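You operate a simulated robot arm through the tools that you are given. There is no shell and no other tool. Be economical: measure what you need, move in short steps, check, and stop when the job is done.

You run a simulated robot arm. Do the job below in one go: nothing can be reset, and whatever is moved stays where it is left.

Task
Take the blue striped bag and put it on the red tray. Fetch the bottle labelled "fry oil" from the top of the wooden table and stand it on the top of the pick-up table. Take the large red carton and leave it on the grey round plate. Take the pink paper case on the top of the wooden table and put it away on the top of the steel table. Take the silver roll and put it on the upper shelf under the baskets. Put the white paper cup from the top of the corner counter in the sink bowl. Fetch the teal paper cup and set it on top of the yellow striped packet. Fetch the teal napkins and set it on the upper shelf under the baskets. Close the drawer right of the bins. Fetch the medium cups and stand it on the pink card tray. Take the green paper cup and leave it on top of the yellow reel. Take the red reel on the top of the steel table and put it away on the top of the corner shelf. Open the lid of the green tea tin. Any order will do. Set down upright: blue striped bag, bottle, large red carton, white paper cup, medium cups.
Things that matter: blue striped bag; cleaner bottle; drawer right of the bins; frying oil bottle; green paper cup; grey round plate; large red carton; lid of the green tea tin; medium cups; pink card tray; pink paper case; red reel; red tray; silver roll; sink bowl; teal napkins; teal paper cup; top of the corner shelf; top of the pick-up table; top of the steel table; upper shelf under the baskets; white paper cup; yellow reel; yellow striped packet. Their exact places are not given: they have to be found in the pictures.

Only the result counts: the job must be done as asked and must still hold three seconds after the hand-in. Knocking over, shifting, dropping, spilling or breaking anything else fails it. Lids that push on must go on centred and level and be pressed home; caps that screw on are set level and turned clockwise until they are tight. Flat cloth is picked up by pressing the open fingertips on it (5 to 10 N) and closing them slowly along it; thin cloth reads only 2 to 8 mm in the jaws.

Robot
A 7-joint arm with a two-finger parallel gripper on a trunk, on a base that drives. Base frame: it is fixed to the floor where the robot stands at the start and does not move with it; the origin is under the middle of the robot, x ahead of it, y to its left, z up; the surface under the hand at the start is at about z = 840. Units: mm, rad, N and s.
With the tool pointing down near the work surface it reaches from about 280 to 720 mm from the robot's upright axis, wherever it stands. Its first joint turns from -2.897 to 2.897 rad. Places, roughly: blue striped bag [500, 0, 750]; cleaner bottle, frying oil bottle [500, -250, 1000]; drawer right of the bins [1700, -3300, 800]; green paper cup (6x6x5 cm) [-1400, -2000, 900]; grey round plate (18x18 cm) [-1620, -3200, 860]; large red carton [500, -250, 750]; lid of the green tea tin [1500, -1300, 1000]; medium cups [1250, -4000, 1000]; pink card tray (14x23x3 cm) [1500, -3300, 900]; pink paper case (9x9x4 cm) [700, 500, 800]; red reel (6x6x5 cm) [-1500, -1400, 900]; red tray (17x19x11 cm) [600, 400, 900]; silver roll (6x6x15 cm) [500, 600, 900]; sink bowl [1400, -1900, 800]; teal napkins (9x2x10 cm) [1300, -3200, 1000]; teal paper cup (6x6x5 cm) [1600, -2900, 1000]; top of the corner shelf (19x69 cm) [1640, -4920, 1800]; top of the pick-up table [-1500, 1100, 800]; top of the steel table [-1600, -2800, 900]; upper shelf under the baskets [3400, -2900, 500]; white paper cup (8x7x11 cm) [1500, -1400, 1000]; yellow reel (6x6x5 cm) [-1500, -1500, 900]; yellow striped packet (5x5x6 cm) [3400, -2500, 900]. Payload 1.57 kg.
Tool frame: the origin (TCP) lies between the finger pads and is the grasp point; the fingertips stand 30 mm ahead of it; z points along the fingers, y is the line along which they close. Largest opening 80 mm; finger width 17, thickness 12; the body of the gripper, 40 by 82 mm, starts 80 mm behind the TCP.
Orientation is told as [roll, pitch, yaw] about the base's x, y, z axes, in that order, counted from this pose: with the fingers straight down and closing along the base's y, the tool's x points along the base's -x, its y along +y and its z along -z.

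Tools
- The arm moves only by the tool arm_command. Its argument "rows" is a list of rows, each a list of 7 numbers: the shift along the tool's x, y, z in units of 250 mm (1.0 is 250 mm), then the turn, a rotation vector about the tool's x, y, z in units of 90 degrees (1.0 is 90 degrees), then the finger opening in mm, from 0 to 80. In form: [[tx, ty, tz, rx, ry, rz, hand], ...]. A call has 1 to 8 rows; each row is the pose to reach, as a shift and turn from the pose commanded when the call began, along the tool's axes at that moment. A call with a number of a shift or a turn outside -1 to 1 is refused whole. Each row takes 0.2 s and may step no farther than 50 mm and 0.15 rad from the row before; otherwise, or with a gripper value out of range, the whole call is refused. Where a pose cannot be reached the arm comes as near as it can. A force on the tool above 40 N (or 10 N above the force at the start of the call, whichever is more), or a blocked arm, ends the call early, and 0.2 s more pass. The fingers move at their own pace (about 72 mm/s each) and stop on an object; they squeeze with about 29 N. The grip force told is the motor's: it shows also when the fingers shut on nothing. Time passes only in rows, and 0.2 s behind the last, so rows that repeat a pose let the fingers close. It gives the time, the measured TCP pose, the force on the tool (base axes), the opening and the grip force at its end, in the units of the frame above (readings bear some noise), with the torque about the TCP (base axes, N m) and any sound that the robot's microphone picked up.
- Cameras (640 x 400 px; columns grow to the right, rows downward): "scene" is now at [-0.9, 126.6, 1558.1]; the picture's right is [-0.17, -0.99, 0.00], its down [-0.71, 0.12, -0.69] and it looks along [0.68, -0.12, -0.72] (base axes); focal length 254 px, centre (320, 200). "wrist" rides on the gripper at [72, -7, -122] in the tool frame; the picture's right is [0.09, 1.00, 0.00], its down [-0.84, 0.08, -0.54] and it looks along [-0.54, 0.05, 0.84] (tool axes); focal length 238 px, centre (320, 200).
- grab_frame(camera): a new picture of that camera. No time passes.
- move_column(by): slides the trunk up (or, below 0, down) by that many mm; the arm and the scene camera ride with it, the base frame stays. It gives what a move gives, with no picture.
- drive_base(legs): drives the robot by 1 to 6 legs, each [ahead, left, turn to the left] in mm, mm and rad, along the robot's own axes; the way and the turn of a leg run together, so that a leg with both is an arc; at most 1500 mm and 3.142 rad a leg. The arm and the cameras ride along, it lands a little off, and it stops where it bumps. It gives what a move gives.
- turn_head(pan, tilt): turns the head with the scene camera to pan (to the left, within 1.501 rad either way) and tilt (down, from -0.506 to 1.204), counted from straight ahead of the robot. It gives what a move gives.
- measure_at(camera, pixels): for up to 12 pixels [column, row] of the newest picture of that camera ("zoom" is the newest enlarged one), the place [x, y, z] in the base frame of the surface seen there, good to about 2 mm. No time passes.
- enlarge(camera, box): a new picture of the part [left, top, right, bottom] of that camera's present view, enlarged. No time passes.
- hand_in(): hands the job in; it is judged then, once.

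Go step by step. Measure first, check grasps and placings, and put right what went wrong. The budget is 378 turns and 334 pictures, counting those below and the enlarged ones. Unless the task says otherwise, let go and move clear before handing in, and close with one line.

The tools are called as a command line: name --pt "numbers of a row" for each row, then --argument value for the rest, lists and objects as JSON in quotes. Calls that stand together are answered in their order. arm_command: Moves the arm, as the interface text tells. Its arguments: {"type":"object","properties":{"rows":{"type":"array"}},"required":["rows"]} The other tools are called the same way: move_column (by) slides the trunk up or down; drive_base (legs) drives the base; turn_head (pan, tilt) turns the head that bears the scene camera; grab_frame (camera) takes a picture; measure_at (camera, pixels) gives the place of the surface under pixels of a picture; enlarge (camera, box) takes an enlarged picture of a part of a camera's view; hand_in () hands the job in.

At the start:

```text
t: 0.0
ee_pos: [377.7, 151.2, 1234.9]
tool_rot: [0.001, 0.001, -0.001]
contact_force: [0.6, 0.3, -0.2]
ft_torque: [-0.02, 0.0, -0.01]
width: 80.0
finger_force: 0.0
trunk travel left (down, up): [-375.0, 105.0]
robot x, y, heading: [-1.7, -2.2, -0.003]
head pan, tilt: [-0.169, 0.803]
```

scene: 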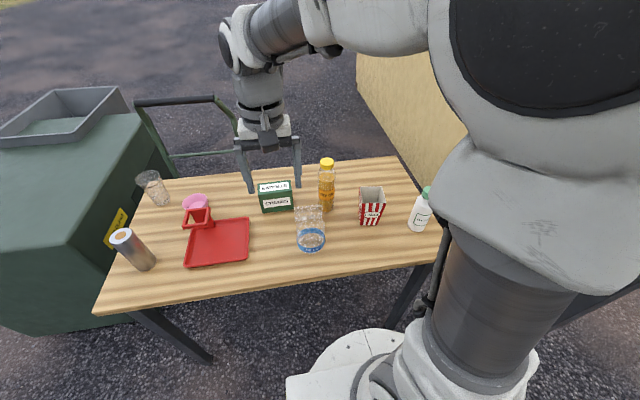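
wrist: 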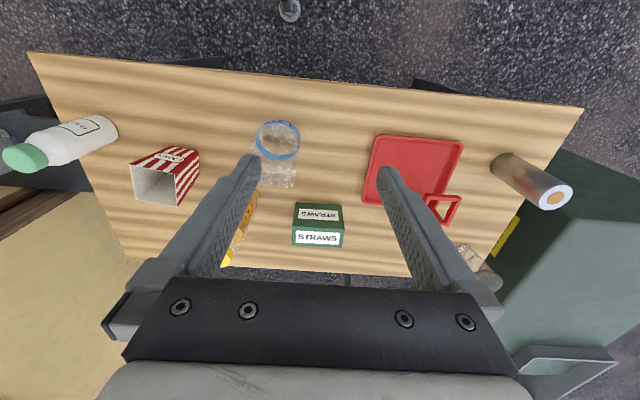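

The wooden table ahead carries the bottles, carton, clear bag with blue stripe, red tray, pink case and silver roll. I enlarge and measure them.

enlarge --camera "scene" --box '[90, 140, 270, 290]'

enlarge --camera "scene" --box '[250, 140, 450, 270]'

measure_at --camera "scene" --pixels '[[122, 236], [150, 265], [186, 262], [248, 258], [248, 220], [207, 208], [195, 200], [312, 240], [308, 212], [327, 162], [326, 205], [300, 270]]'

measure_at --camera "scene" --pixels '[[361, 188], [383, 188], [359, 223], [380, 223], [371, 206], [427, 190], [418, 225], [278, 184], [292, 208], [265, 212], [155, 200], [400, 240]]'

```text
2.67 times, centred on (180, 215) of scene
```

zoom: 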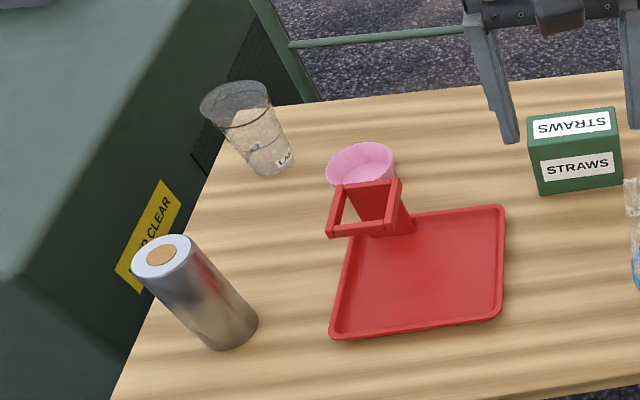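

```text
3.08 times, centred on (350, 205) of scene
```

zoom: 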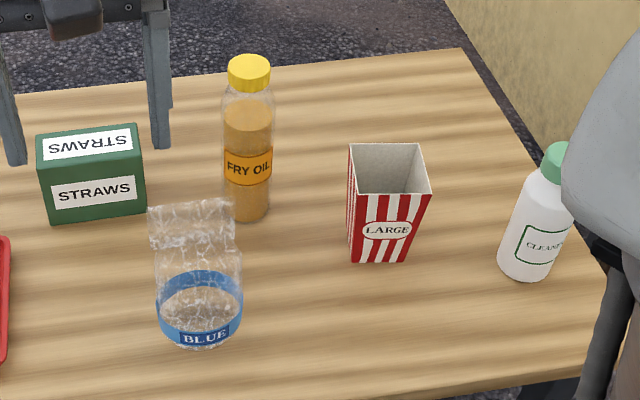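

```text
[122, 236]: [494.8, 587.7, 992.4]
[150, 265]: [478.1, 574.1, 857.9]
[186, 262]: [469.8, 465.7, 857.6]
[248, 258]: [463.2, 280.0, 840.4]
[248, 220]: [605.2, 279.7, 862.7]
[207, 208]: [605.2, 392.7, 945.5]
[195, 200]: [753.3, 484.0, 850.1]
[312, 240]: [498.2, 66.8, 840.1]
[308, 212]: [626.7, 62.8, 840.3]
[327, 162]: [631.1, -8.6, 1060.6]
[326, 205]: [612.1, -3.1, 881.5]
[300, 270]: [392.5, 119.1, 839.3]
```

```text
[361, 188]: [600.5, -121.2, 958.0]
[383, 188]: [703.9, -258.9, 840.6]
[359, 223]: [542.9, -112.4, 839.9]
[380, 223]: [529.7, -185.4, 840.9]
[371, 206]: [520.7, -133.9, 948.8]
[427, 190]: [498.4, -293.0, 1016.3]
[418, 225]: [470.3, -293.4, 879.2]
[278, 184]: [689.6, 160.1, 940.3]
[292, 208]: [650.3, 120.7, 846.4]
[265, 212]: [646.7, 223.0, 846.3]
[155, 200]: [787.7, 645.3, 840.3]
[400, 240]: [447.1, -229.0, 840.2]
```

The bag is see-through, so I enlarge it and measure its opaque label and the crimp at its top.

enlarge --camera "scene" --box '[285, 190, 345, 260]'

enlarge --camera "wrist" --box '[230, 100, 330, 210]'

```text
5.71 times, centred on (315, 225) of scene
```

zoom: 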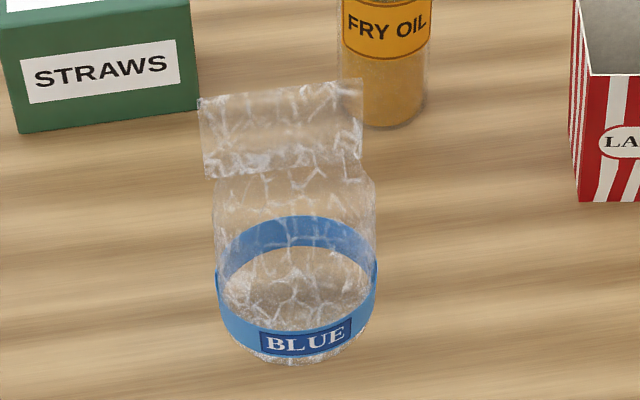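

```text
3.64 times, centred on (280, 155) of wrist
```

zoom: 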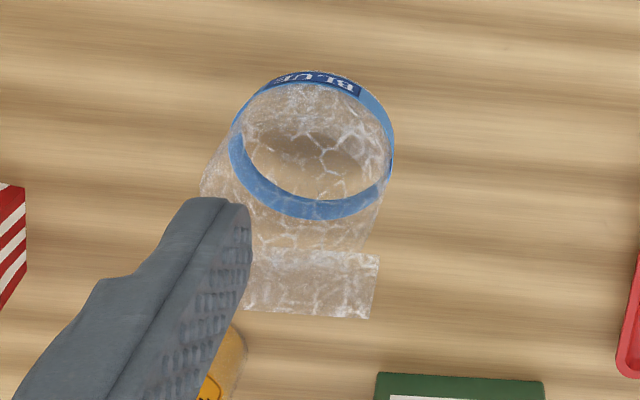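

I measure the band and the crimp in this wrist zoom.

measure_at --camera "zoom" --pixels '[[330, 80], [384, 120], [388, 160], [320, 210], [240, 160], [262, 192], [260, 265], [370, 265], [362, 312], [260, 300], [310, 262], [310, 310]]'

measure_at --camera "wrist" --pixels '[[277, 122], [297, 138], [280, 158], [262, 135], [294, 175], [296, 184]]'

```text
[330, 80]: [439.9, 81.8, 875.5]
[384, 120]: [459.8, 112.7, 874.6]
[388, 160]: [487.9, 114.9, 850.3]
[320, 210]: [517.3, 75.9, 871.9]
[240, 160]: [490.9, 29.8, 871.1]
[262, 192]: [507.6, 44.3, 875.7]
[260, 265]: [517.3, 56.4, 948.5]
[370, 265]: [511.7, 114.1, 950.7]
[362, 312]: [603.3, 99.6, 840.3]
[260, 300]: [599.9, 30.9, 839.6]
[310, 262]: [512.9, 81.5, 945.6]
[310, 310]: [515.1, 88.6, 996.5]
```

```text
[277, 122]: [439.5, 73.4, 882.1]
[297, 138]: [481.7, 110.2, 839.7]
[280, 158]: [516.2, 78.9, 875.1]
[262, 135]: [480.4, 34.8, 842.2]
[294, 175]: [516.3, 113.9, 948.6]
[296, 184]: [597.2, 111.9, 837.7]
```

The bag's band centres on about (478, 73), and its crimp is a thin sheet at x≈515, y 50–115, z 945–1000. I turn the tool to close along x and go above the crimp.

arm_command --pt "-0.07 -0.035 0.08 0 0 0.0945 80" --pt "-0.14 -0.07 0.16 0 0 0.189 80" --pt "-0.21 -0.105 0.24 0 0 0.2835 80" --pt "-0.28 -0.14 0.32 0 0 0.378 80" --pt "-0.35 -0.175 0.4 0 0 0.4725 80" --pt "-0.42 -0.21 0.45 0 0 0.567 80" --pt "-0.49 -0.245 0.5 0 0 0.6615 80" --pt "-0.549 -0.277 0.5 0 0 0.756 80"

arm_command --pt "0 0 0 0 0 0.0945 80" --pt "0 0 0 0 0 0.189 80" --pt "0 0 0 0 0 0.189 60"

grab_frame --camera "wrist"

grab_frame --camera "scene"

```text
t: 1.8
ee_pos: [515.4, 81.3, 1110.0]
tool_rot: [0.002, 0.0, -1.191]
contact_force: [0.1, 1.3, -0.7]
ft_torque: [-0.03, 0.03, 0.02]
width: 80.1
finger_force: 0.1
trunk travel left (down, up): [-375.0, 105.0]
robot x, y, heading: [-0.4, -1.9, -0.001]
head pan, tilt: [-0.169, 0.803]
```

```text
t: 2.6
ee_pos: [514.8, 82.4, 1110.7]
tool_rot: [-0.001, 0.001, -1.487]
contact_force: [0.6, -0.3, 0.1]
ft_torque: [0.0, -0.01, 0.02]
width: 59.9
finger_force: 0.0
trunk travel left (down, up): [-375.0, 105.0]
robot x, y, heading: [-1.3, -1.9, 0.002]
head pan, tilt: [-0.169, 0.803]
```

```text
327 pictures are left
```

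wrist: 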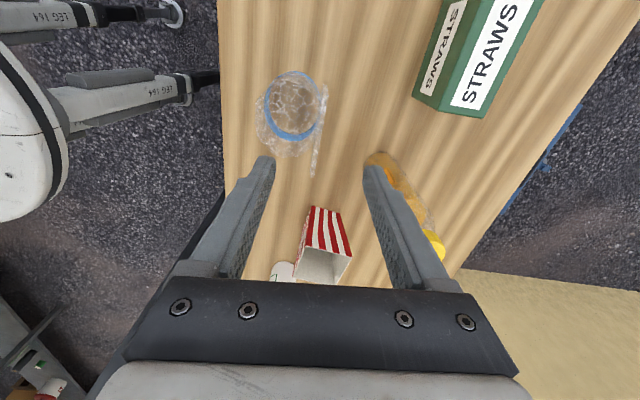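

```text
326 pictures are left
```

scene: 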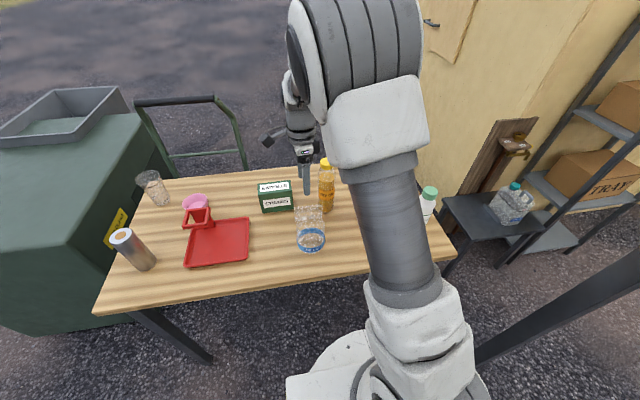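

The crimp stands edge-on, midway between the fingers. I lower to TCP z≈978 and close.

arm_command --pt "0 0 0.18 0 0 0 60" --pt "0 0 0.36 0 0 0 50" --pt "0 0 0.53 0 0 0 40" --pt "0 0 0.53 0 0 0 0" --pt "0 0 0.53 0 0 0 0" --pt "0 0 0.53 0 0 0 0"

grab_frame --camera "wrist"

measure_at --camera "scene" --pixels '[[218, 240], [200, 250], [235, 250], [188, 258], [246, 255], [246, 222], [212, 222], [190, 227], [205, 227], [183, 225], [208, 209]]'

```text
t: 4.0
ee_pos: [515.3, 83.7, 975.4]
tool_rot: [0.0, -0.001, -1.483]
contact_force: [-1.1, -0.2, 2.9]
ft_torque: [-0.04, 0.47, 0.04]
width: 10.0
finger_force: 28.0
trunk travel left (down, up): [-375.0, 105.0]
robot x, y, heading: [0.1, -1.2, 0.004]
head pan, tilt: [-0.169, 0.803]
```

```text
325 pictures are left
```

wrist: 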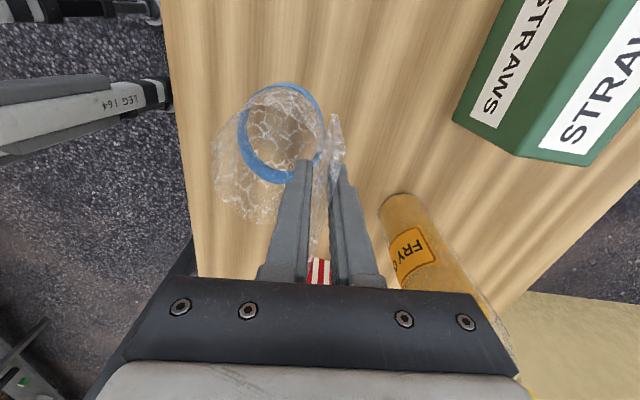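

```text
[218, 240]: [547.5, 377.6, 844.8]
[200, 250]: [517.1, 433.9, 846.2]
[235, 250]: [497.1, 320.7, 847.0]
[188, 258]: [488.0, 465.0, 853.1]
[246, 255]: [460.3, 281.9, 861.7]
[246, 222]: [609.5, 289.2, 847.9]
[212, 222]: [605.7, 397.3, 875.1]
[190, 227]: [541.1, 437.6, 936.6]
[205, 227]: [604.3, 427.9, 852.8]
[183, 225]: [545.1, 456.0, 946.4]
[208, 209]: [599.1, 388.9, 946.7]
```

The crimp is held (10 mm wide, 28 N). I lift it, carry it to the tray's clear half (centre about (525, 333), away from the handle ring at y>388) and check.

arm_command --pt "0 0 -0.14 0 0 0 0" --pt "0 0 -0.28 0 0 0 0" --pt "0.19 0.05 -0.28 0 0 0 0" --pt "0.38 0.1 -0.28 0 0 0 0" --pt "0.57 0.16 -0.28 0 0 0 0" --pt "0.76 0.22 -0.28 0 0 0 0" --pt "0.94 0.277 -0.28 0 0 0 0" --pt "1.0 0.277 -0.28 0 0 0 0"

grab_frame --camera "scene"

grab_frame --camera "wrist"

```text
t: 5.8
ee_pos: [563.1, 336.9, 1046.3]
tool_rot: [-0.003, 0.0, -1.485]
contact_force: [0.7, -0.3, -0.6]
ft_torque: [0.0, -0.04, -0.01]
width: 9.8
finger_force: 28.0
trunk travel left (down, up): [-375.0, 105.0]
robot x, y, heading: [-1.9, -2.3, 0.004]
head pan, tilt: [-0.169, 0.803]
```

```text
324 pictures are left
```

scene: 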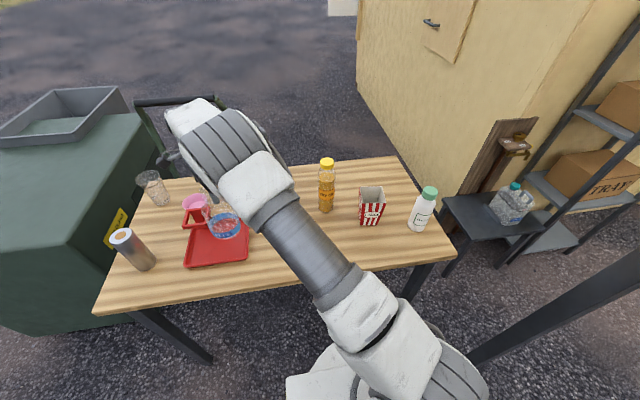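

```text
323 pictures are left
```

wrist: 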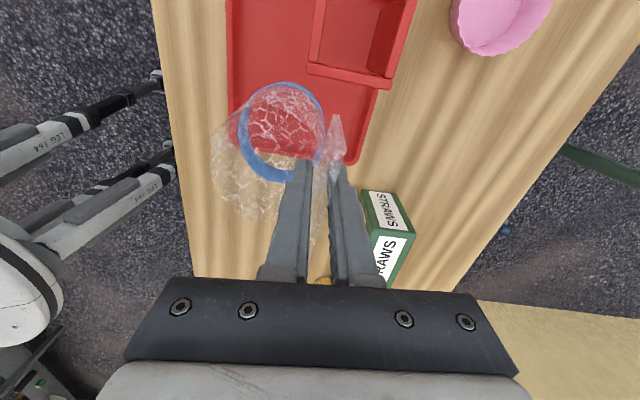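

I check clearances: the handle's lower bar (310–390, 70–85) and the tray's right edge near (300, 165).

measure_at --camera "wrist" --pixels '[[310, 67], [345, 77], [388, 85], [348, 160], [375, 90], [230, 60], [354, 130]]'

```text
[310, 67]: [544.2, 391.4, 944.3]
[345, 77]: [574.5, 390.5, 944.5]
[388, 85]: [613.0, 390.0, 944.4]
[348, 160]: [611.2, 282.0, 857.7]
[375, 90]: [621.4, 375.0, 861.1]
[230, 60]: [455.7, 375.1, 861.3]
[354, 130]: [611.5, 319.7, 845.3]
```

I shift +8 mm in y, lower to z≈981, and release.

arm_command --pt "0.032 0 0 0 0 0 0" --pt "0.032 0 0.12 0 0 0 0" --pt "0.032 0 0.22 0 0 0 0" --pt "0.032 0 0.255 0 0 0 0" --pt "0.032 0 0.262 0 0 0 0"

grab_frame --camera "wrist"

```text
t: 7.0
ee_pos: [562.2, 345.1, 982.6]
tool_rot: [0.0, 0.0, -1.486]
contact_force: [0.3, -0.2, 2.0]
ft_torque: [0.03, 0.14, 0.01]
width: 9.4
finger_force: 28.1
trunk travel left (down, up): [-375.0, 105.0]
robot x, y, heading: [-3.3, 1.4, 0.001]
head pan, tilt: [-0.169, 0.803]
```

```text
322 pictures are left
```

wrist: 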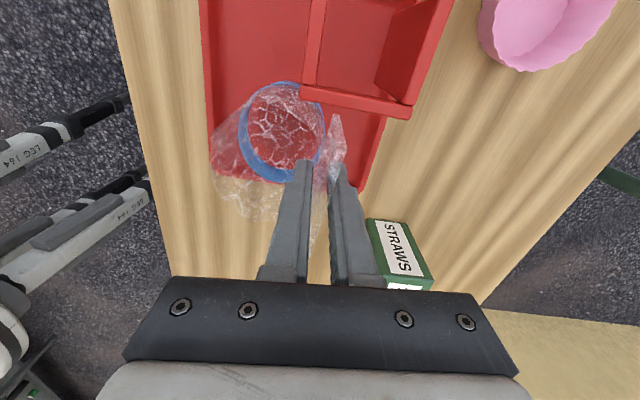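

It sits with about 2 N of contact. I open and rise.

arm_command --pt "0 0 0.004 0 0 0 0" --pt "0 0 0.004 0 0 0 30" --pt "0 0 0.004 0 0 0 30" --pt "0 0 -0.15 0 0 0 30" --pt "0 0 -0.35 0 0 0 30" --pt "0 0 -0.55 0 0 0 60"

grab_frame --camera "wrist"

enlarge --camera "scene" --box '[90, 140, 270, 290]'

```text
t: 8.4
ee_pos: [561.6, 343.7, 1121.5]
tool_rot: [0.0, -0.001, -1.484]
contact_force: [0.2, -0.1, 0.7]
ft_torque: [0.05, 0.0, 0.0]
width: 60.0
finger_force: 0.1
trunk travel left (down, up): [-375.0, 105.0]
robot x, y, heading: [-0.7, 0.1, 0.001]
head pan, tilt: [-0.169, 0.803]
```

```text
321 pictures are left
```

wrist: 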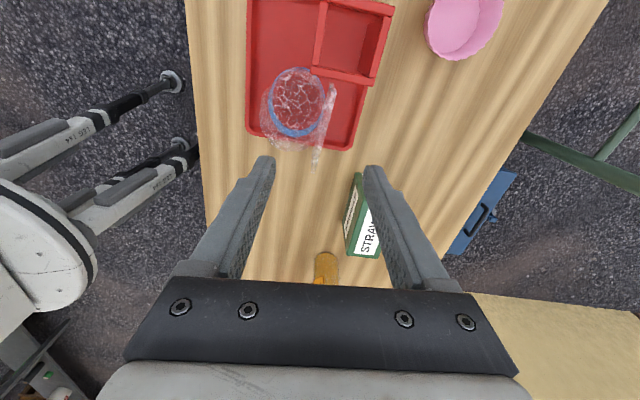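

```text
2.67 times, centred on (180, 215) of scene
```

zoom: 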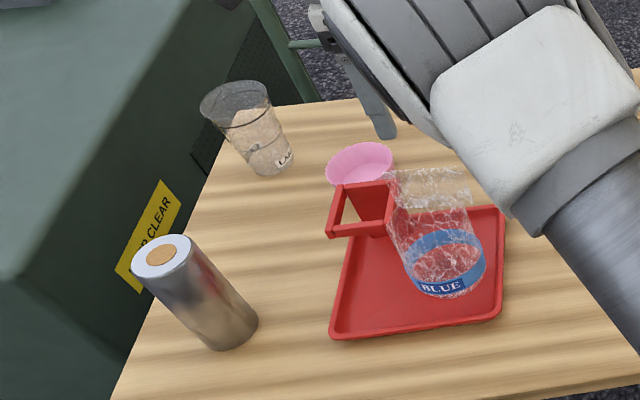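

The bag stands on the tray. Next I move over toward the fry oil bottle, high, to look at it.

arm_command --pt "-0.1 0 -0.12 0 0 0 80" --pt "-0.28 0.01 -0.2 0 0 0 80" --pt "-0.46 0.02 -0.24 0 0 0 80" --pt "-0.64 0.03 -0.24 0 0 0 80" --pt "-0.82 0.05 -0.24 0 0 0 80" --pt "-1.0 0.058 -0.24 0 0 0 80"

grab_frame --camera "wrist"

enlarge --camera "scene" --box '[290, 140, 370, 220]'

```text
t: 9.8
ee_pos: [597.2, 96.6, 1176.6]
tool_rot: [-0.001, 0.0, -1.485]
contact_force: [-0.1, 0.4, 0.0]
ft_torque: [0.01, 0.01, -0.02]
width: 79.8
finger_force: 0.1
trunk travel left (down, up): [-375.0, 105.0]
robot x, y, heading: [-1.4, 2.0, 0.001]
head pan, tilt: [-0.169, 0.803]
```

```text
319 pictures are left
```

wrist: 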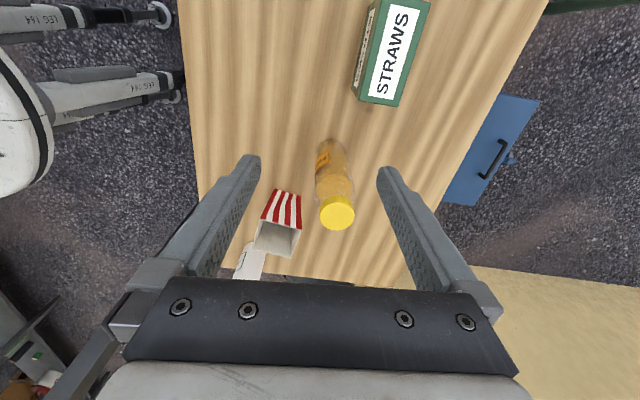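

```text
5.00 times, centred on (330, 180) of scene
```

zoom: 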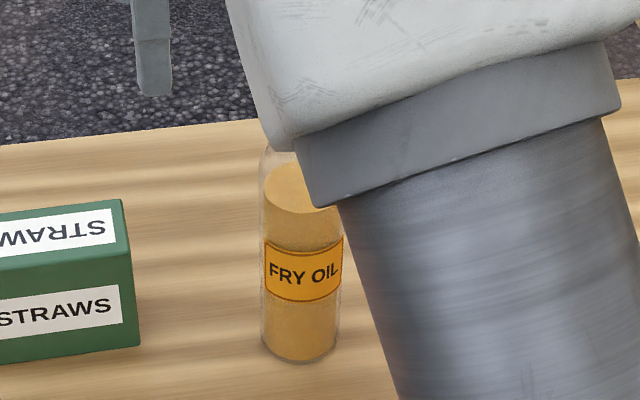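

measure_at --camera "wrist" --pixels '[[337, 214], [322, 212], [352, 212], [337, 200], [337, 227], [322, 158], [330, 142]]'

measure_at --camera "zoom" --pixels '[[303, 270], [270, 270], [338, 270], [300, 340]]'

```text
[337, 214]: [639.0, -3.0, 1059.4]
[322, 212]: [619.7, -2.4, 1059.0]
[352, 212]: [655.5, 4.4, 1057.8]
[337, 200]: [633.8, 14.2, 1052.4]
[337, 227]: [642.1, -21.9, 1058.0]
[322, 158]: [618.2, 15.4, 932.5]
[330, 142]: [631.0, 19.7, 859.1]
```

```text
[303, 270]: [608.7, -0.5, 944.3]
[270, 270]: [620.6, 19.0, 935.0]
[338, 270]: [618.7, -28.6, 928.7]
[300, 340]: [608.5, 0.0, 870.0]
```

The cap centre is (638, −3) and the top is z 1059. I go over it, down to z≈992, and grip the body.

arm_command --pt "-0.2 0.065 0 0 0 0 80" --pt "-0.411 0.129 0 0 0 0 80" --pt "-0.411 0.129 0.19 0 0 0 80" --pt "-0.411 0.129 0.38 0 0 0 80" --pt "-0.411 0.129 0.57 0 0 0 80" --pt "-0.411 0.129 0.738 0 0 0 80" --pt "-0.411 0.129 0.738 0 0 0 40" --pt "-0.411 0.129 0.738 0 0 0 40"

arm_command --pt "0 0 0 0 0 0 20" --pt "0 0 0 0 0 0 20" --pt "0 0 -0.1 0 0 0 20" --pt "0 0 -0.3 0 0 0 20" --pt "0 0 -0.5 0 0 0 20" --pt "0 0 -0.7 0 0 0 20" --pt "0.2 0 -0.8 0 0 0 20"

grab_frame --camera "wrist"

```text
refused: row 1 steps farther than a row can; nothing moved
```

```text
refused: row 7 steps farther than a row can; nothing moved
```

```text
317 pictures are left
```

wrist: 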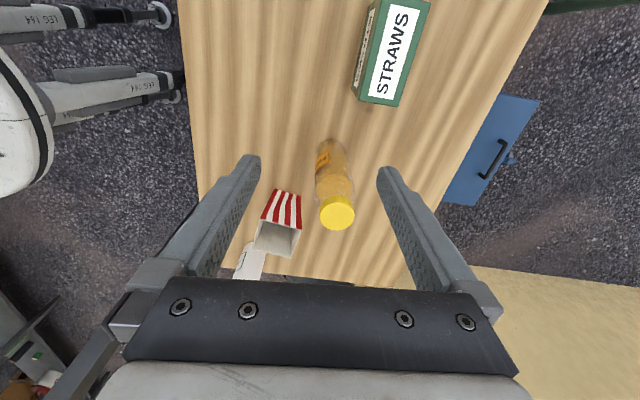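

Steps were too long and nothing moved; I repeat with shorter ones.

arm_command --pt "-0.137 0.043 0 0 0 0 80" --pt "-0.274 0.086 0 0 0 0 80" --pt "-0.411 0.129 0 0 0 0 80" --pt "-0.411 0.129 0.19 0 0 0 80" --pt "-0.411 0.129 0.38 0 0 0 80" --pt "-0.411 0.129 0.57 0 0 0 80" --pt "-0.411 0.129 0.738 0 0 0 80" --pt "-0.411 0.129 0.738 0 0 0 40"

arm_command --pt "0 0 0 0 0 0 20" --pt "0 0 0 0 0 0 20" --pt "0 0 -0.1 0 0 0 20"

grab_frame --camera "wrist"

```text
t: 11.6
ee_pos: [637.2, -3.8, 992.9]
tool_rot: [-0.001, -0.001, -1.484]
contact_force: [0.1, 0.6, 0.8]
ft_torque: [-0.06, -0.05, 0.02]
width: 59.0
finger_force: 20.7
trunk travel left (down, up): [-375.0, 105.0]
robot x, y, heading: [-1.7, -0.3, 0.002]
head pan, tilt: [-0.169, 0.803]
```

```text
t: 12.4
ee_pos: [638.2, -2.8, 1018.5]
tool_rot: [0.0, 0.0, -1.483]
contact_force: [0.0, 0.3, -5.3]
ft_torque: [-0.01, 0.0, -0.01]
width: 58.6
finger_force: 29.0
trunk travel left (down, up): [-375.0, 105.0]
robot x, y, heading: [1.2, 0.8, 0.004]
head pan, tilt: [-0.169, 0.803]
```

```text
316 pictures are left
```

wrist: 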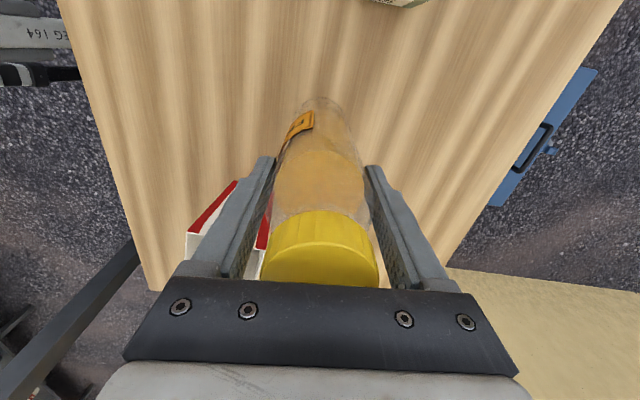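

The bottle is held (58.6 mm, about 5 N of weight). I lift it higher and draw it in toward the robot, then look around to plan the drive.

arm_command --pt "0 0 -0.2 0 0 0 20" --pt "0 0 -0.4 0 0 0 20" --pt "0 0 -0.6 0 0 0 20" --pt "0.08 -0.17 -0.6 0 0 0 20" --pt "0.16 -0.34 -0.6 0 0 0 20" --pt "0.24 -0.52 -0.6 0 0 0 20" --pt "0.32 -0.69 -0.6 0 0 0 20" --pt "0.4 -0.86 -0.6 0 0 0 20"

turn_head --pan 1.5 --tilt 0.4

grab_frame --camera "scene"

turn_head --pan -1.5 --tilt 0.4

grab_frame --camera "scene"

```text
t: 14.2
ee_pos: [413.3, 78.5, 1168.9]
tool_rot: [0.0, 0.0, -1.485]
contact_force: [-0.3, 0.0, -4.8]
ft_torque: [0.04, 0.0, 0.0]
width: 58.7
finger_force: 28.9
trunk travel left (down, up): [-375.0, 105.0]
robot x, y, heading: [-0.7, -3.1, 0.001]
head pan, tilt: [-0.169, 0.803]
```

```text
t: 15.9
ee_pos: [414.9, 77.6, 1168.6]
tool_rot: [0.001, 0.0, -1.484]
contact_force: [0.1, -0.4, -3.9]
ft_torque: [0.01, 0.0, 0.04]
width: 58.8
finger_force: 29.1
trunk travel left (down, up): [-375.0, 105.0]
robot x, y, heading: [1.1, 2.0, -0.0]
head pan, tilt: [1.499, 0.4]
```

```text
315 pictures are left
```

scene: 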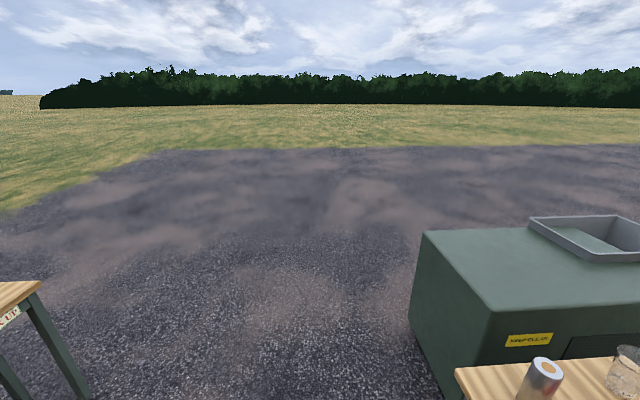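

```text
t: 18.5
ee_pos: [414.2, 78.9, 1168.3]
tool_rot: [-0.001, 0.0, -1.485]
contact_force: [-0.2, 0.1, -4.1]
ft_torque: [-0.02, -0.01, -0.02]
width: 58.6
finger_force: 28.7
trunk travel left (down, up): [-375.0, 105.0]
robot x, y, heading: [-2.7, 3.2, -0.001]
head pan, tilt: [-1.499, 0.4]
```

```text
314 pictures are left
```

scene: 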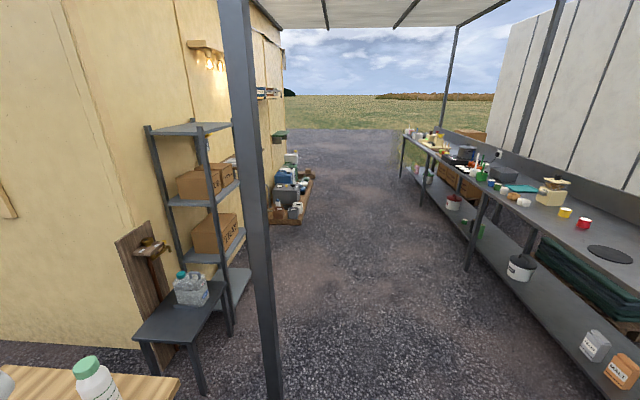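

There's a pole near column 265 ahead on the right; I measure it and the steel table's edge.

measure_at --camera "scene" --pixels '[[240, 100], [262, 380], [600, 345], [400, 150], [165, 330], [290, 210], [585, 225], [565, 212], [610, 255], [510, 190], [280, 120], [490, 350]]'

```text
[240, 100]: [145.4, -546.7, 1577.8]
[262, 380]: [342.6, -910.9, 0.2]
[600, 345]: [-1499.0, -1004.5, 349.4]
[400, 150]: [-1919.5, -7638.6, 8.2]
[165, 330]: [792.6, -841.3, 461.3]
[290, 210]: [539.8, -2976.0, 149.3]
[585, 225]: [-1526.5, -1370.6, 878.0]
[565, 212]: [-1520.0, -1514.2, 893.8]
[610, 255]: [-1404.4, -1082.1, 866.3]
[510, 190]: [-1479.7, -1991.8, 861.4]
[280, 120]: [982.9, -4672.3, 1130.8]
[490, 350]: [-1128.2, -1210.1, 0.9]
```

The pole stands near (145, −550) to the right. I back off 300 mm, turn left to face the pick-up table, and look.

drive_base --legs '[[-300, 0, 0], [0, 0, 2.4]]'

turn_head --pan 0.0 --tilt 0.5

grab_frame --camera "scene"

```text
t: 28.8
ee_pos: [-662.1, 217.7, 1169.1]
tool_rot: [0.0, 0.001, 0.927]
contact_force: [-0.3, -0.2, -5.1]
ft_torque: [0.0, 0.01, -0.01]
width: 58.6
finger_force: 28.9
trunk travel left (down, up): [-375.0, 105.0]
robot x, y, heading: [-298.5, 2.6, 2.414]
head pan, tilt: [-1.499, 0.4]
```

```text
t: 30.4
ee_pos: [-661.7, 217.6, 1168.4]
tool_rot: [0.001, 0.0, 0.929]
contact_force: [-0.2, -0.6, -5.1]
ft_torque: [-0.03, 0.04, 0.0]
width: 58.8
finger_force: 28.8
trunk travel left (down, up): [-375.0, 105.0]
robot x, y, heading: [-303.3, 2.0, 2.42]
head pan, tilt: [0.0, 0.499]
```

```text
313 pictures are left
```

scene: 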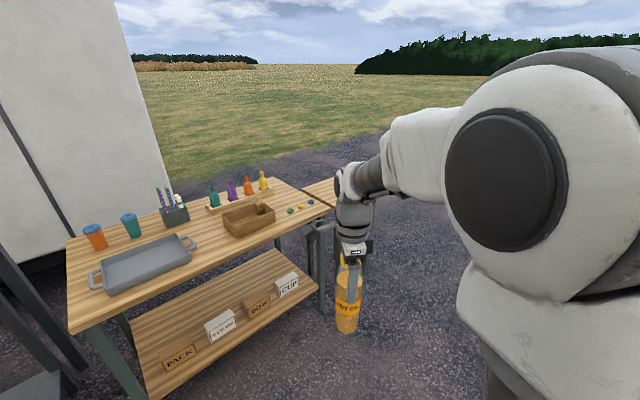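

I measure the free top of the table, in front of and between the trays.

enlarge --camera "scene" --box '[60, 150, 350, 340]'

measure_at --camera "scene" --pixels '[[205, 243], [215, 255], [195, 243], [228, 232], [275, 223], [290, 190], [320, 190], [82, 322], [325, 212], [70, 245], [168, 262], [195, 225]]'

```text
2.11 times, centred on (205, 245) of scene
```

zoom: 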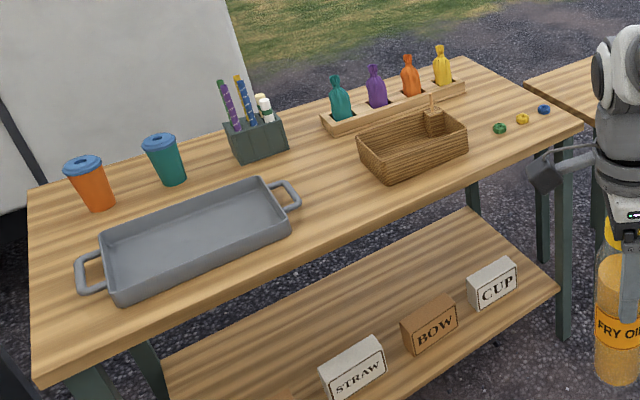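

```text
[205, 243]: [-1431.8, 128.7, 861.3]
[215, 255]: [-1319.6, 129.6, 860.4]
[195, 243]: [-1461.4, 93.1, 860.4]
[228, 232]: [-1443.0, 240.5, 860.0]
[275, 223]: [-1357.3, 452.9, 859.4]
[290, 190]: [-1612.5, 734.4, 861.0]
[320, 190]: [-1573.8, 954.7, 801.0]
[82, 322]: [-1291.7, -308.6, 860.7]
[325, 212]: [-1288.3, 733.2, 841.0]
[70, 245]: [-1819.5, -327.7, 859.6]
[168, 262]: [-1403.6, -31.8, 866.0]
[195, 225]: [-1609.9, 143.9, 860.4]
```

The 860 mm table is another; the pick-up table is the lower one (z 801) beyond it, at y≈1100. I drive in front of it.

drive_base --legs '[[1063, -527, 0], [0, 0, 0.72]]'

grab_frame --camera "scene"

```text
t: 40.1
ee_pos: [-1169.2, 995.0, 1168.3]
tool_rot: [0.001, 0.002, 1.677]
contact_force: [-0.8, -0.3, -4.8]
ft_torque: [-0.02, -0.03, 0.0]
width: 58.8
finger_force: 29.3
trunk travel left (down, up): [-375.0, 105.0]
robot x, y, heading: [-760.3, 1080.3, -3.123]
head pan, tilt: [0.0, 0.499]
```

```text
311 pictures are left
```

scene: 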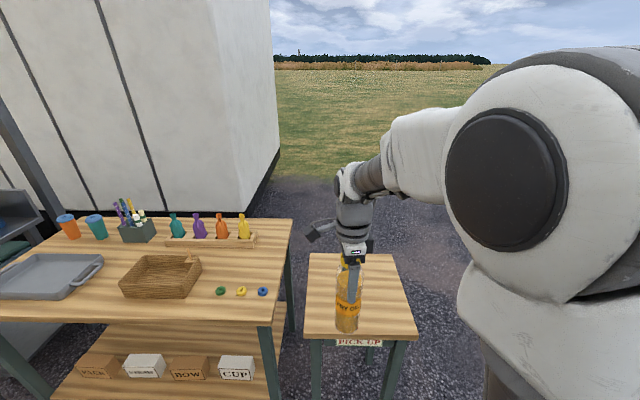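

measure_at --camera "scene" --pixels '[[310, 330], [412, 330], [312, 258], [392, 258], [330, 300], [390, 300]]'

```text
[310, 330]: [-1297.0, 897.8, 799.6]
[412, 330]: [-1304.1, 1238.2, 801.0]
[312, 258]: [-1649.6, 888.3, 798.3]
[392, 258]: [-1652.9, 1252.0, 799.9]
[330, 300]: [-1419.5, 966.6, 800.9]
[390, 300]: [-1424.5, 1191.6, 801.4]
```

I go above (−1400, 1070), then down to TCP z≈955 to set the bottle.

arm_command --pt "-0.0792 0.1774 0 0 0 0 20" --pt "-0.1584 0.3548 0 0 0 0 20" --pt "-0.2376 0.5322 0 0 0 0 20" --pt "-0.3168 0.7096 0 0 0 0 20" --pt "-0.396 0.887 0 0 0 0 20" --pt "-0.396 0.887 0.19 0 0 0 20" --pt "-0.396 0.887 0.38 0 0 0 20" --pt "-0.396 0.887 0.57 0 0 0 20"

arm_command --pt "0 0 0.15 0 0 0 20" --pt "0 0 0.25 0 0 0 20" --pt "0 0 0.28 0 0 0 20" --pt "0 0 0.292 0 0 0 20"

grab_frame --camera "scene"

```text
t: 41.9
ee_pos: [-1398.7, 1068.2, 1023.9]
tool_rot: [-0.002, 0.0, 1.677]
contact_force: [-0.8, -0.5, -5.1]
ft_torque: [0.01, 0.0, 0.0]
width: 58.5
finger_force: 29.2
trunk travel left (down, up): [-375.0, 105.0]
robot x, y, heading: [-754.1, 1082.6, -3.124]
head pan, tilt: [0.0, 0.499]
```

```text
t: 42.9
ee_pos: [-1399.1, 1069.7, 953.1]
tool_rot: [0.002, -0.001, 1.679]
contact_force: [0.4, 0.6, -0.7]
ft_torque: [0.0, -0.12, 0.04]
width: 58.5
finger_force: 29.1
trunk travel left (down, up): [-375.0, 105.0]
robot x, y, heading: [-756.3, 1080.2, -3.123]
head pan, tilt: [0.0, 0.499]
```

```text
310 pictures are left
```

scene: 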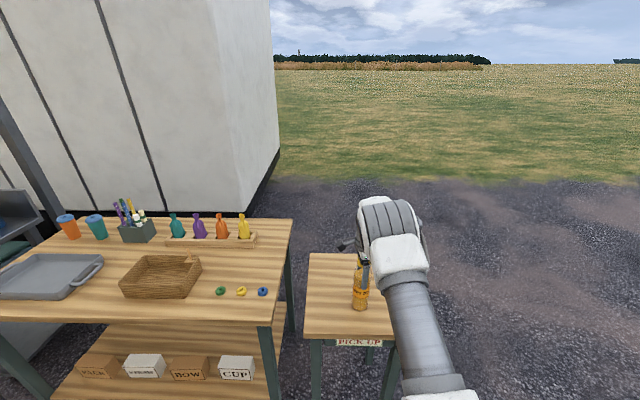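

The weight is on the table (force about −0.7 N). I open and rise well clear.

arm_command --pt "0 0 0 0 0 0 80" --pt "0 0 0 0 0 0 80" --pt "0 0 -0.19 0 0 0 80" --pt "0 0 -0.38 0 0 0 80" --pt "0 0 -0.57 0 0 0 80" --pt "0 0 -0.76 0 0 0 80" --pt "0 -0.19 -0.86 0 0 0 80" --pt "0 -0.38 -0.86 0 0 0 80"

grab_frame --camera "scene"

```text
refused: row 7 steps farther than a row can; nothing moved
```

```text
309 pictures are left
```

scene: 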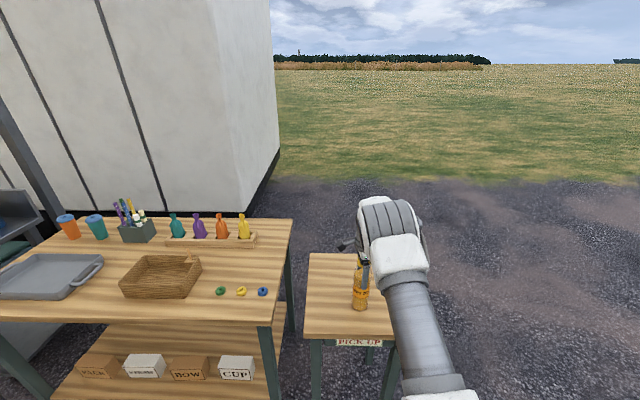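

arm_command --pt "0 0 0 0 0 0 80" --pt "0 0 0 0 0 0 80" --pt "0 0 -0.19 0 0 0 80" --pt "0 0 -0.38 0 0 0 80" --pt "0 0 -0.57 0 0 0 80" --pt "0 0 -0.76 0 0 0 80" --pt "0 -0.19 -0.76 0 0 0 80" --pt "0 -0.38 -0.76 0 0 0 80"

arm_command --pt "0 -0.19 0 0 0 0 80" --pt "0 -0.38 0 0 0 0 80" --pt "0 -0.55 0 0 0 0 80"

grab_frame --camera "scene"

```text
t: 44.7
ee_pos: [-1301.7, 1080.5, 1143.0]
tool_rot: [0.0, 0.0, 1.677]
contact_force: [0.0, -0.9, -0.1]
ft_torque: [0.03, -0.03, -0.04]
width: 79.9
finger_force: 0.0
trunk travel left (down, up): [-375.0, 105.0]
robot x, y, heading: [-760.4, 1079.7, -3.124]
head pan, tilt: [0.0, 0.499]
```

```text
t: 45.5
ee_pos: [-1165.7, 1093.2, 1142.2]
tool_rot: [-0.002, 0.0, 1.679]
contact_force: [1.0, -0.6, 0.6]
ft_torque: [-0.01, -0.02, 0.01]
width: 80.0
finger_force: 0.1
trunk travel left (down, up): [-375.0, 105.0]
robot x, y, heading: [-757.1, 1080.6, -3.121]
head pan, tilt: [0.0, 0.499]
```

```text
308 pictures are left
```

scene: 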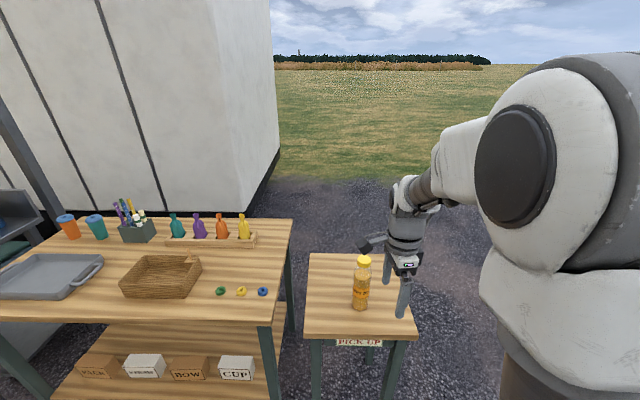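

The bottle stands on the pick-up table. Now I return to the wooden table for the carton.

drive_base --legs '[[0, 0, 3.121], [727, -1081, 0]]'

turn_head --pan -0.2 --tilt 0.8

grab_frame --camera "wrist"

grab_frame --camera "scene"

```text
t: 64.0
ee_pos: [405.1, -6.6, 1142.7]
tool_rot: [0.001, -0.001, -1.469]
contact_force: [-0.7, 0.5, -0.3]
ft_torque: [0.01, -0.03, -0.02]
width: 79.9
finger_force: 0.2
trunk travel left (down, up): [-375.0, 105.0]
robot x, y, heading: [-3.7, 10.4, 0.015]
head pan, tilt: [0.0, 0.499]
```

```text
t: 64.8
ee_pos: [405.0, -7.8, 1141.8]
tool_rot: [-0.002, 0.0, -1.471]
contact_force: [0.8, -0.3, -0.3]
ft_torque: [-0.02, -0.01, 0.05]
width: 79.9
finger_force: 0.1
trunk travel left (down, up): [-375.0, 105.0]
robot x, y, heading: [-4.6, 6.9, 0.016]
head pan, tilt: [-0.201, 0.799]
```

```text
307 pictures are left
```

wrist: 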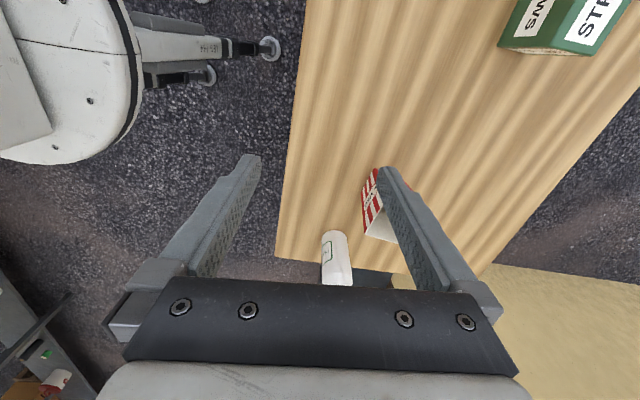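

```text
306 pictures are left
```

scene: 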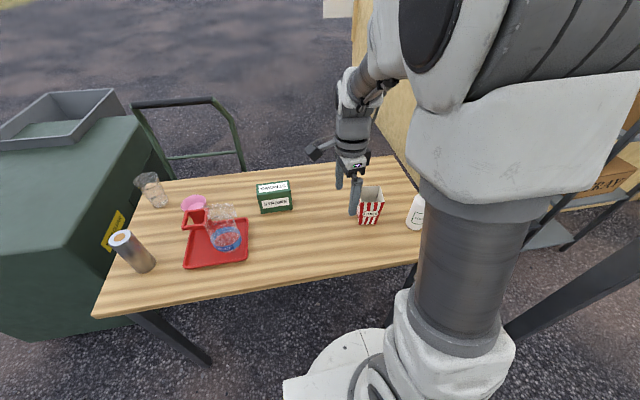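

I enlarge the carton to find its edges.

enlarge --camera "scene" --box '[340, 175, 400, 235]'

```text
6.67 times, centred on (370, 205) of scene
```

zoom: 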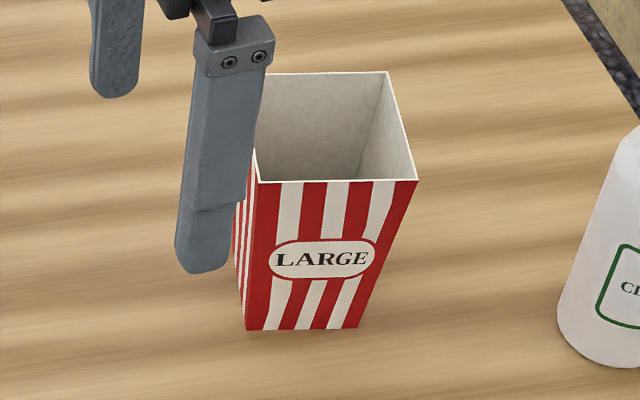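

measure_at --camera "zoom" --pixels '[[262, 183], [330, 183], [413, 184], [400, 130], [385, 76], [320, 76], [300, 230], [370, 230], [250, 325], [355, 324], [310, 130]]'

```text
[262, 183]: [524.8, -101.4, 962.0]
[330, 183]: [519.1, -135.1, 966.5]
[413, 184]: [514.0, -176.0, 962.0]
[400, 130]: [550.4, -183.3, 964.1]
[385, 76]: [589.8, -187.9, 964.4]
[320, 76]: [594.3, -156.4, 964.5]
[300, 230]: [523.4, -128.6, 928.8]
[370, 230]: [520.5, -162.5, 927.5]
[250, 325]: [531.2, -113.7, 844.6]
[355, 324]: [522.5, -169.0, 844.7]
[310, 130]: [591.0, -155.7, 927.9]
```

The carton's rim is about 77 mm, so I'll pinch its near wall at (520, −139), which runs at about −0.14 rad. I go above it first.

arm_command --pt "-0.142 0.101 0 0 0 0.05 60" --pt "-0.284 0.203 0 0 0 0.1 50" --pt "-0.426 0.304 0 0 0 0.153 40" --pt "-0.567 0.405 0 0 0 0.153 40" --pt "-0.567 0.405 0.18 0 0 0.153 40" --pt "-0.567 0.405 0.36 0 0 0.153 40" --pt "-0.567 0.405 0.52 0 0 0.153 40"

grab_frame --camera "wrist"

```text
t: 66.4
ee_pos: [523.3, -137.2, 1012.8]
tool_rot: [0.001, -0.002, -1.711]
contact_force: [-0.5, -0.7, -0.2]
ft_torque: [-0.01, 0.0, 0.01]
width: 39.7
finger_force: 0.0
trunk travel left (down, up): [-375.0, 105.0]
robot x, y, heading: [-5.2, 10.2, 0.01]
head pan, tilt: [-0.201, 0.799]
```

```text
304 pictures are left
```

wrist: 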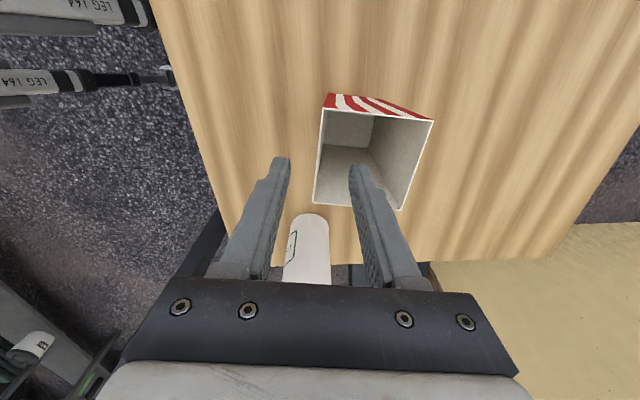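

The near wall (columns 315–322) lies between the fingers. I measure its rim exactly.

measure_at --camera "wrist" --pixels '[[321, 118], [319, 145], [316, 170], [314, 200], [425, 122], [400, 205]]'

```text
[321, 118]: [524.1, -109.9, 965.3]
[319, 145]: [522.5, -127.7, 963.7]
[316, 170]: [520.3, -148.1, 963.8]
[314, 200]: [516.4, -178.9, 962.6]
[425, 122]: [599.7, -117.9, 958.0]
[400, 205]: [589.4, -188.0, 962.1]
```

I lower to z≈948 and close on the wall.

arm_command --pt "0 -0.008 0.13 0 0 0 40" --pt "0 -0.008 0.26 0 0 0 40" --pt "0 -0.008 0.26 0 0 0 0" --pt "0 -0.008 0.26 0 0 0 0" --pt "0 -0.008 0.26 0 0 0 0"

arm_command --pt "0 0 -0.1 0 0 0 0" --pt "0 0 -0.25 0 0 0 0"

grab_frame --camera "wrist"

enlarge --camera "scene" --box '[330, 130, 430, 240]'

```text
t: 67.6
ee_pos: [519.2, -138.8, 947.8]
tool_rot: [0.006, -0.001, -1.71]
contact_force: [3.3, -0.7, 10.5]
ft_torque: [-0.14, -1.15, 0.04]
width: 3.0
finger_force: 24.4
trunk travel left (down, up): [-375.0, 105.0]
robot x, y, heading: [-1.7, 11.7, 0.015]
head pan, tilt: [-0.201, 0.799]
```

```text
t: 68.2
ee_pos: [519.0, -138.7, 1008.8]
tool_rot: [-0.002, 0.0, -1.71]
contact_force: [-0.2, 0.0, -0.1]
ft_torque: [-0.03, 0.01, -0.01]
width: 2.1
finger_force: 23.6
trunk travel left (down, up): [-375.0, 105.0]
robot x, y, heading: [-4.0, 5.6, 0.015]
head pan, tilt: [-0.201, 0.799]
```

```text
303 pictures are left
```

wrist: 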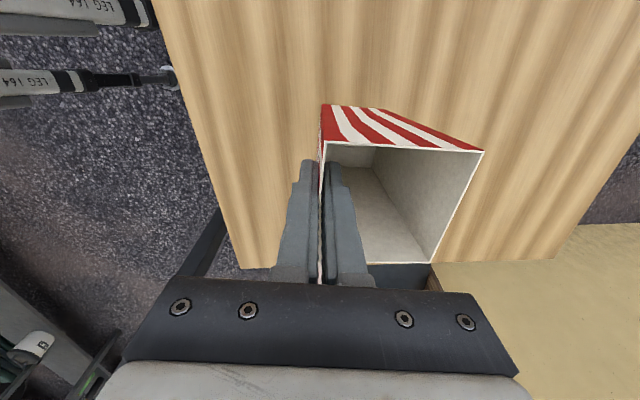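

```text
3.64 times, centred on (380, 185) of scene
```

zoom: 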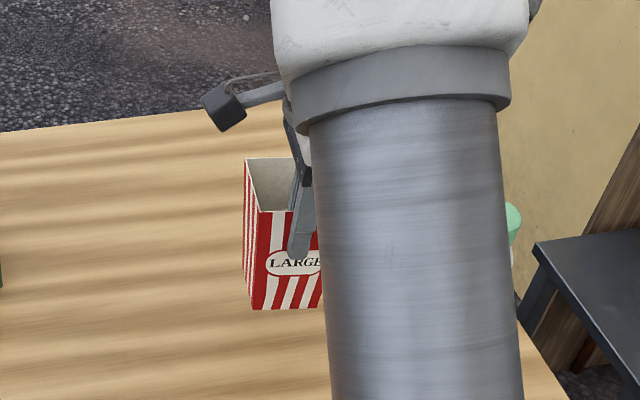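

The carton is held by its wall. I lift it, draw it in, then drive back and toward the steel table.

arm_command --pt "0 0 -0.19 0 0 0 0" --pt "0 0 -0.38 0 0 0 0" --pt "0 0 -0.56 0 0 0 0" --pt "0.08 -0.13 -0.56 0 0 0 0" --pt "0.16 -0.26 -0.56 0 0 0 0" --pt "0.24 -0.39 -0.56 0 0 0 0" --pt "0.33 -0.527 -0.56 0 0 0 0"

drive_base --legs '[[-550, 0, 0], [0, 0, -1.571]]'

turn_head --pan -0.3 --tilt 0.3

grab_frame --camera "scene"

```text
t: 69.8
ee_pos: [397.3, -35.5, 1150.3]
tool_rot: [0.0, 0.001, -1.712]
contact_force: [0.1, -0.7, -1.0]
ft_torque: [0.0, 0.01, 0.0]
width: 1.9
finger_force: 23.5
trunk travel left (down, up): [-375.0, 105.0]
robot x, y, heading: [-8.3, 9.3, 0.017]
head pan, tilt: [-0.201, 0.799]
```

```text
t: 79.0
ee_pos: [-598.6, -403.0, 1151.9]
tool_rot: [0.0, 0.0, 3.008]
contact_force: [0.0, 0.1, 0.1]
ft_torque: [0.02, -0.01, -0.01]
width: 2.2
finger_force: 23.4
trunk travel left (down, up): [-375.0, 105.0]
robot x, y, heading: [-561.0, -1.7, -1.548]
head pan, tilt: [-0.201, 0.799]
```

```text
t: 79.9
ee_pos: [-599.4, -402.0, 1150.5]
tool_rot: [-0.001, -0.001, 3.01]
contact_force: [0.0, 0.2, -1.3]
ft_torque: [0.01, 0.0, 0.01]
width: 2.0
finger_force: 23.9
trunk travel left (down, up): [-375.0, 105.0]
robot x, y, heading: [-557.4, -3.7, -1.547]
head pan, tilt: [-0.3, 0.3]
```

```text
301 pictures are left
```

scene: 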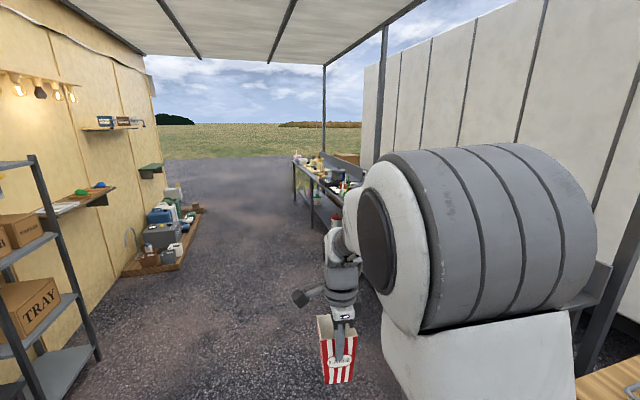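

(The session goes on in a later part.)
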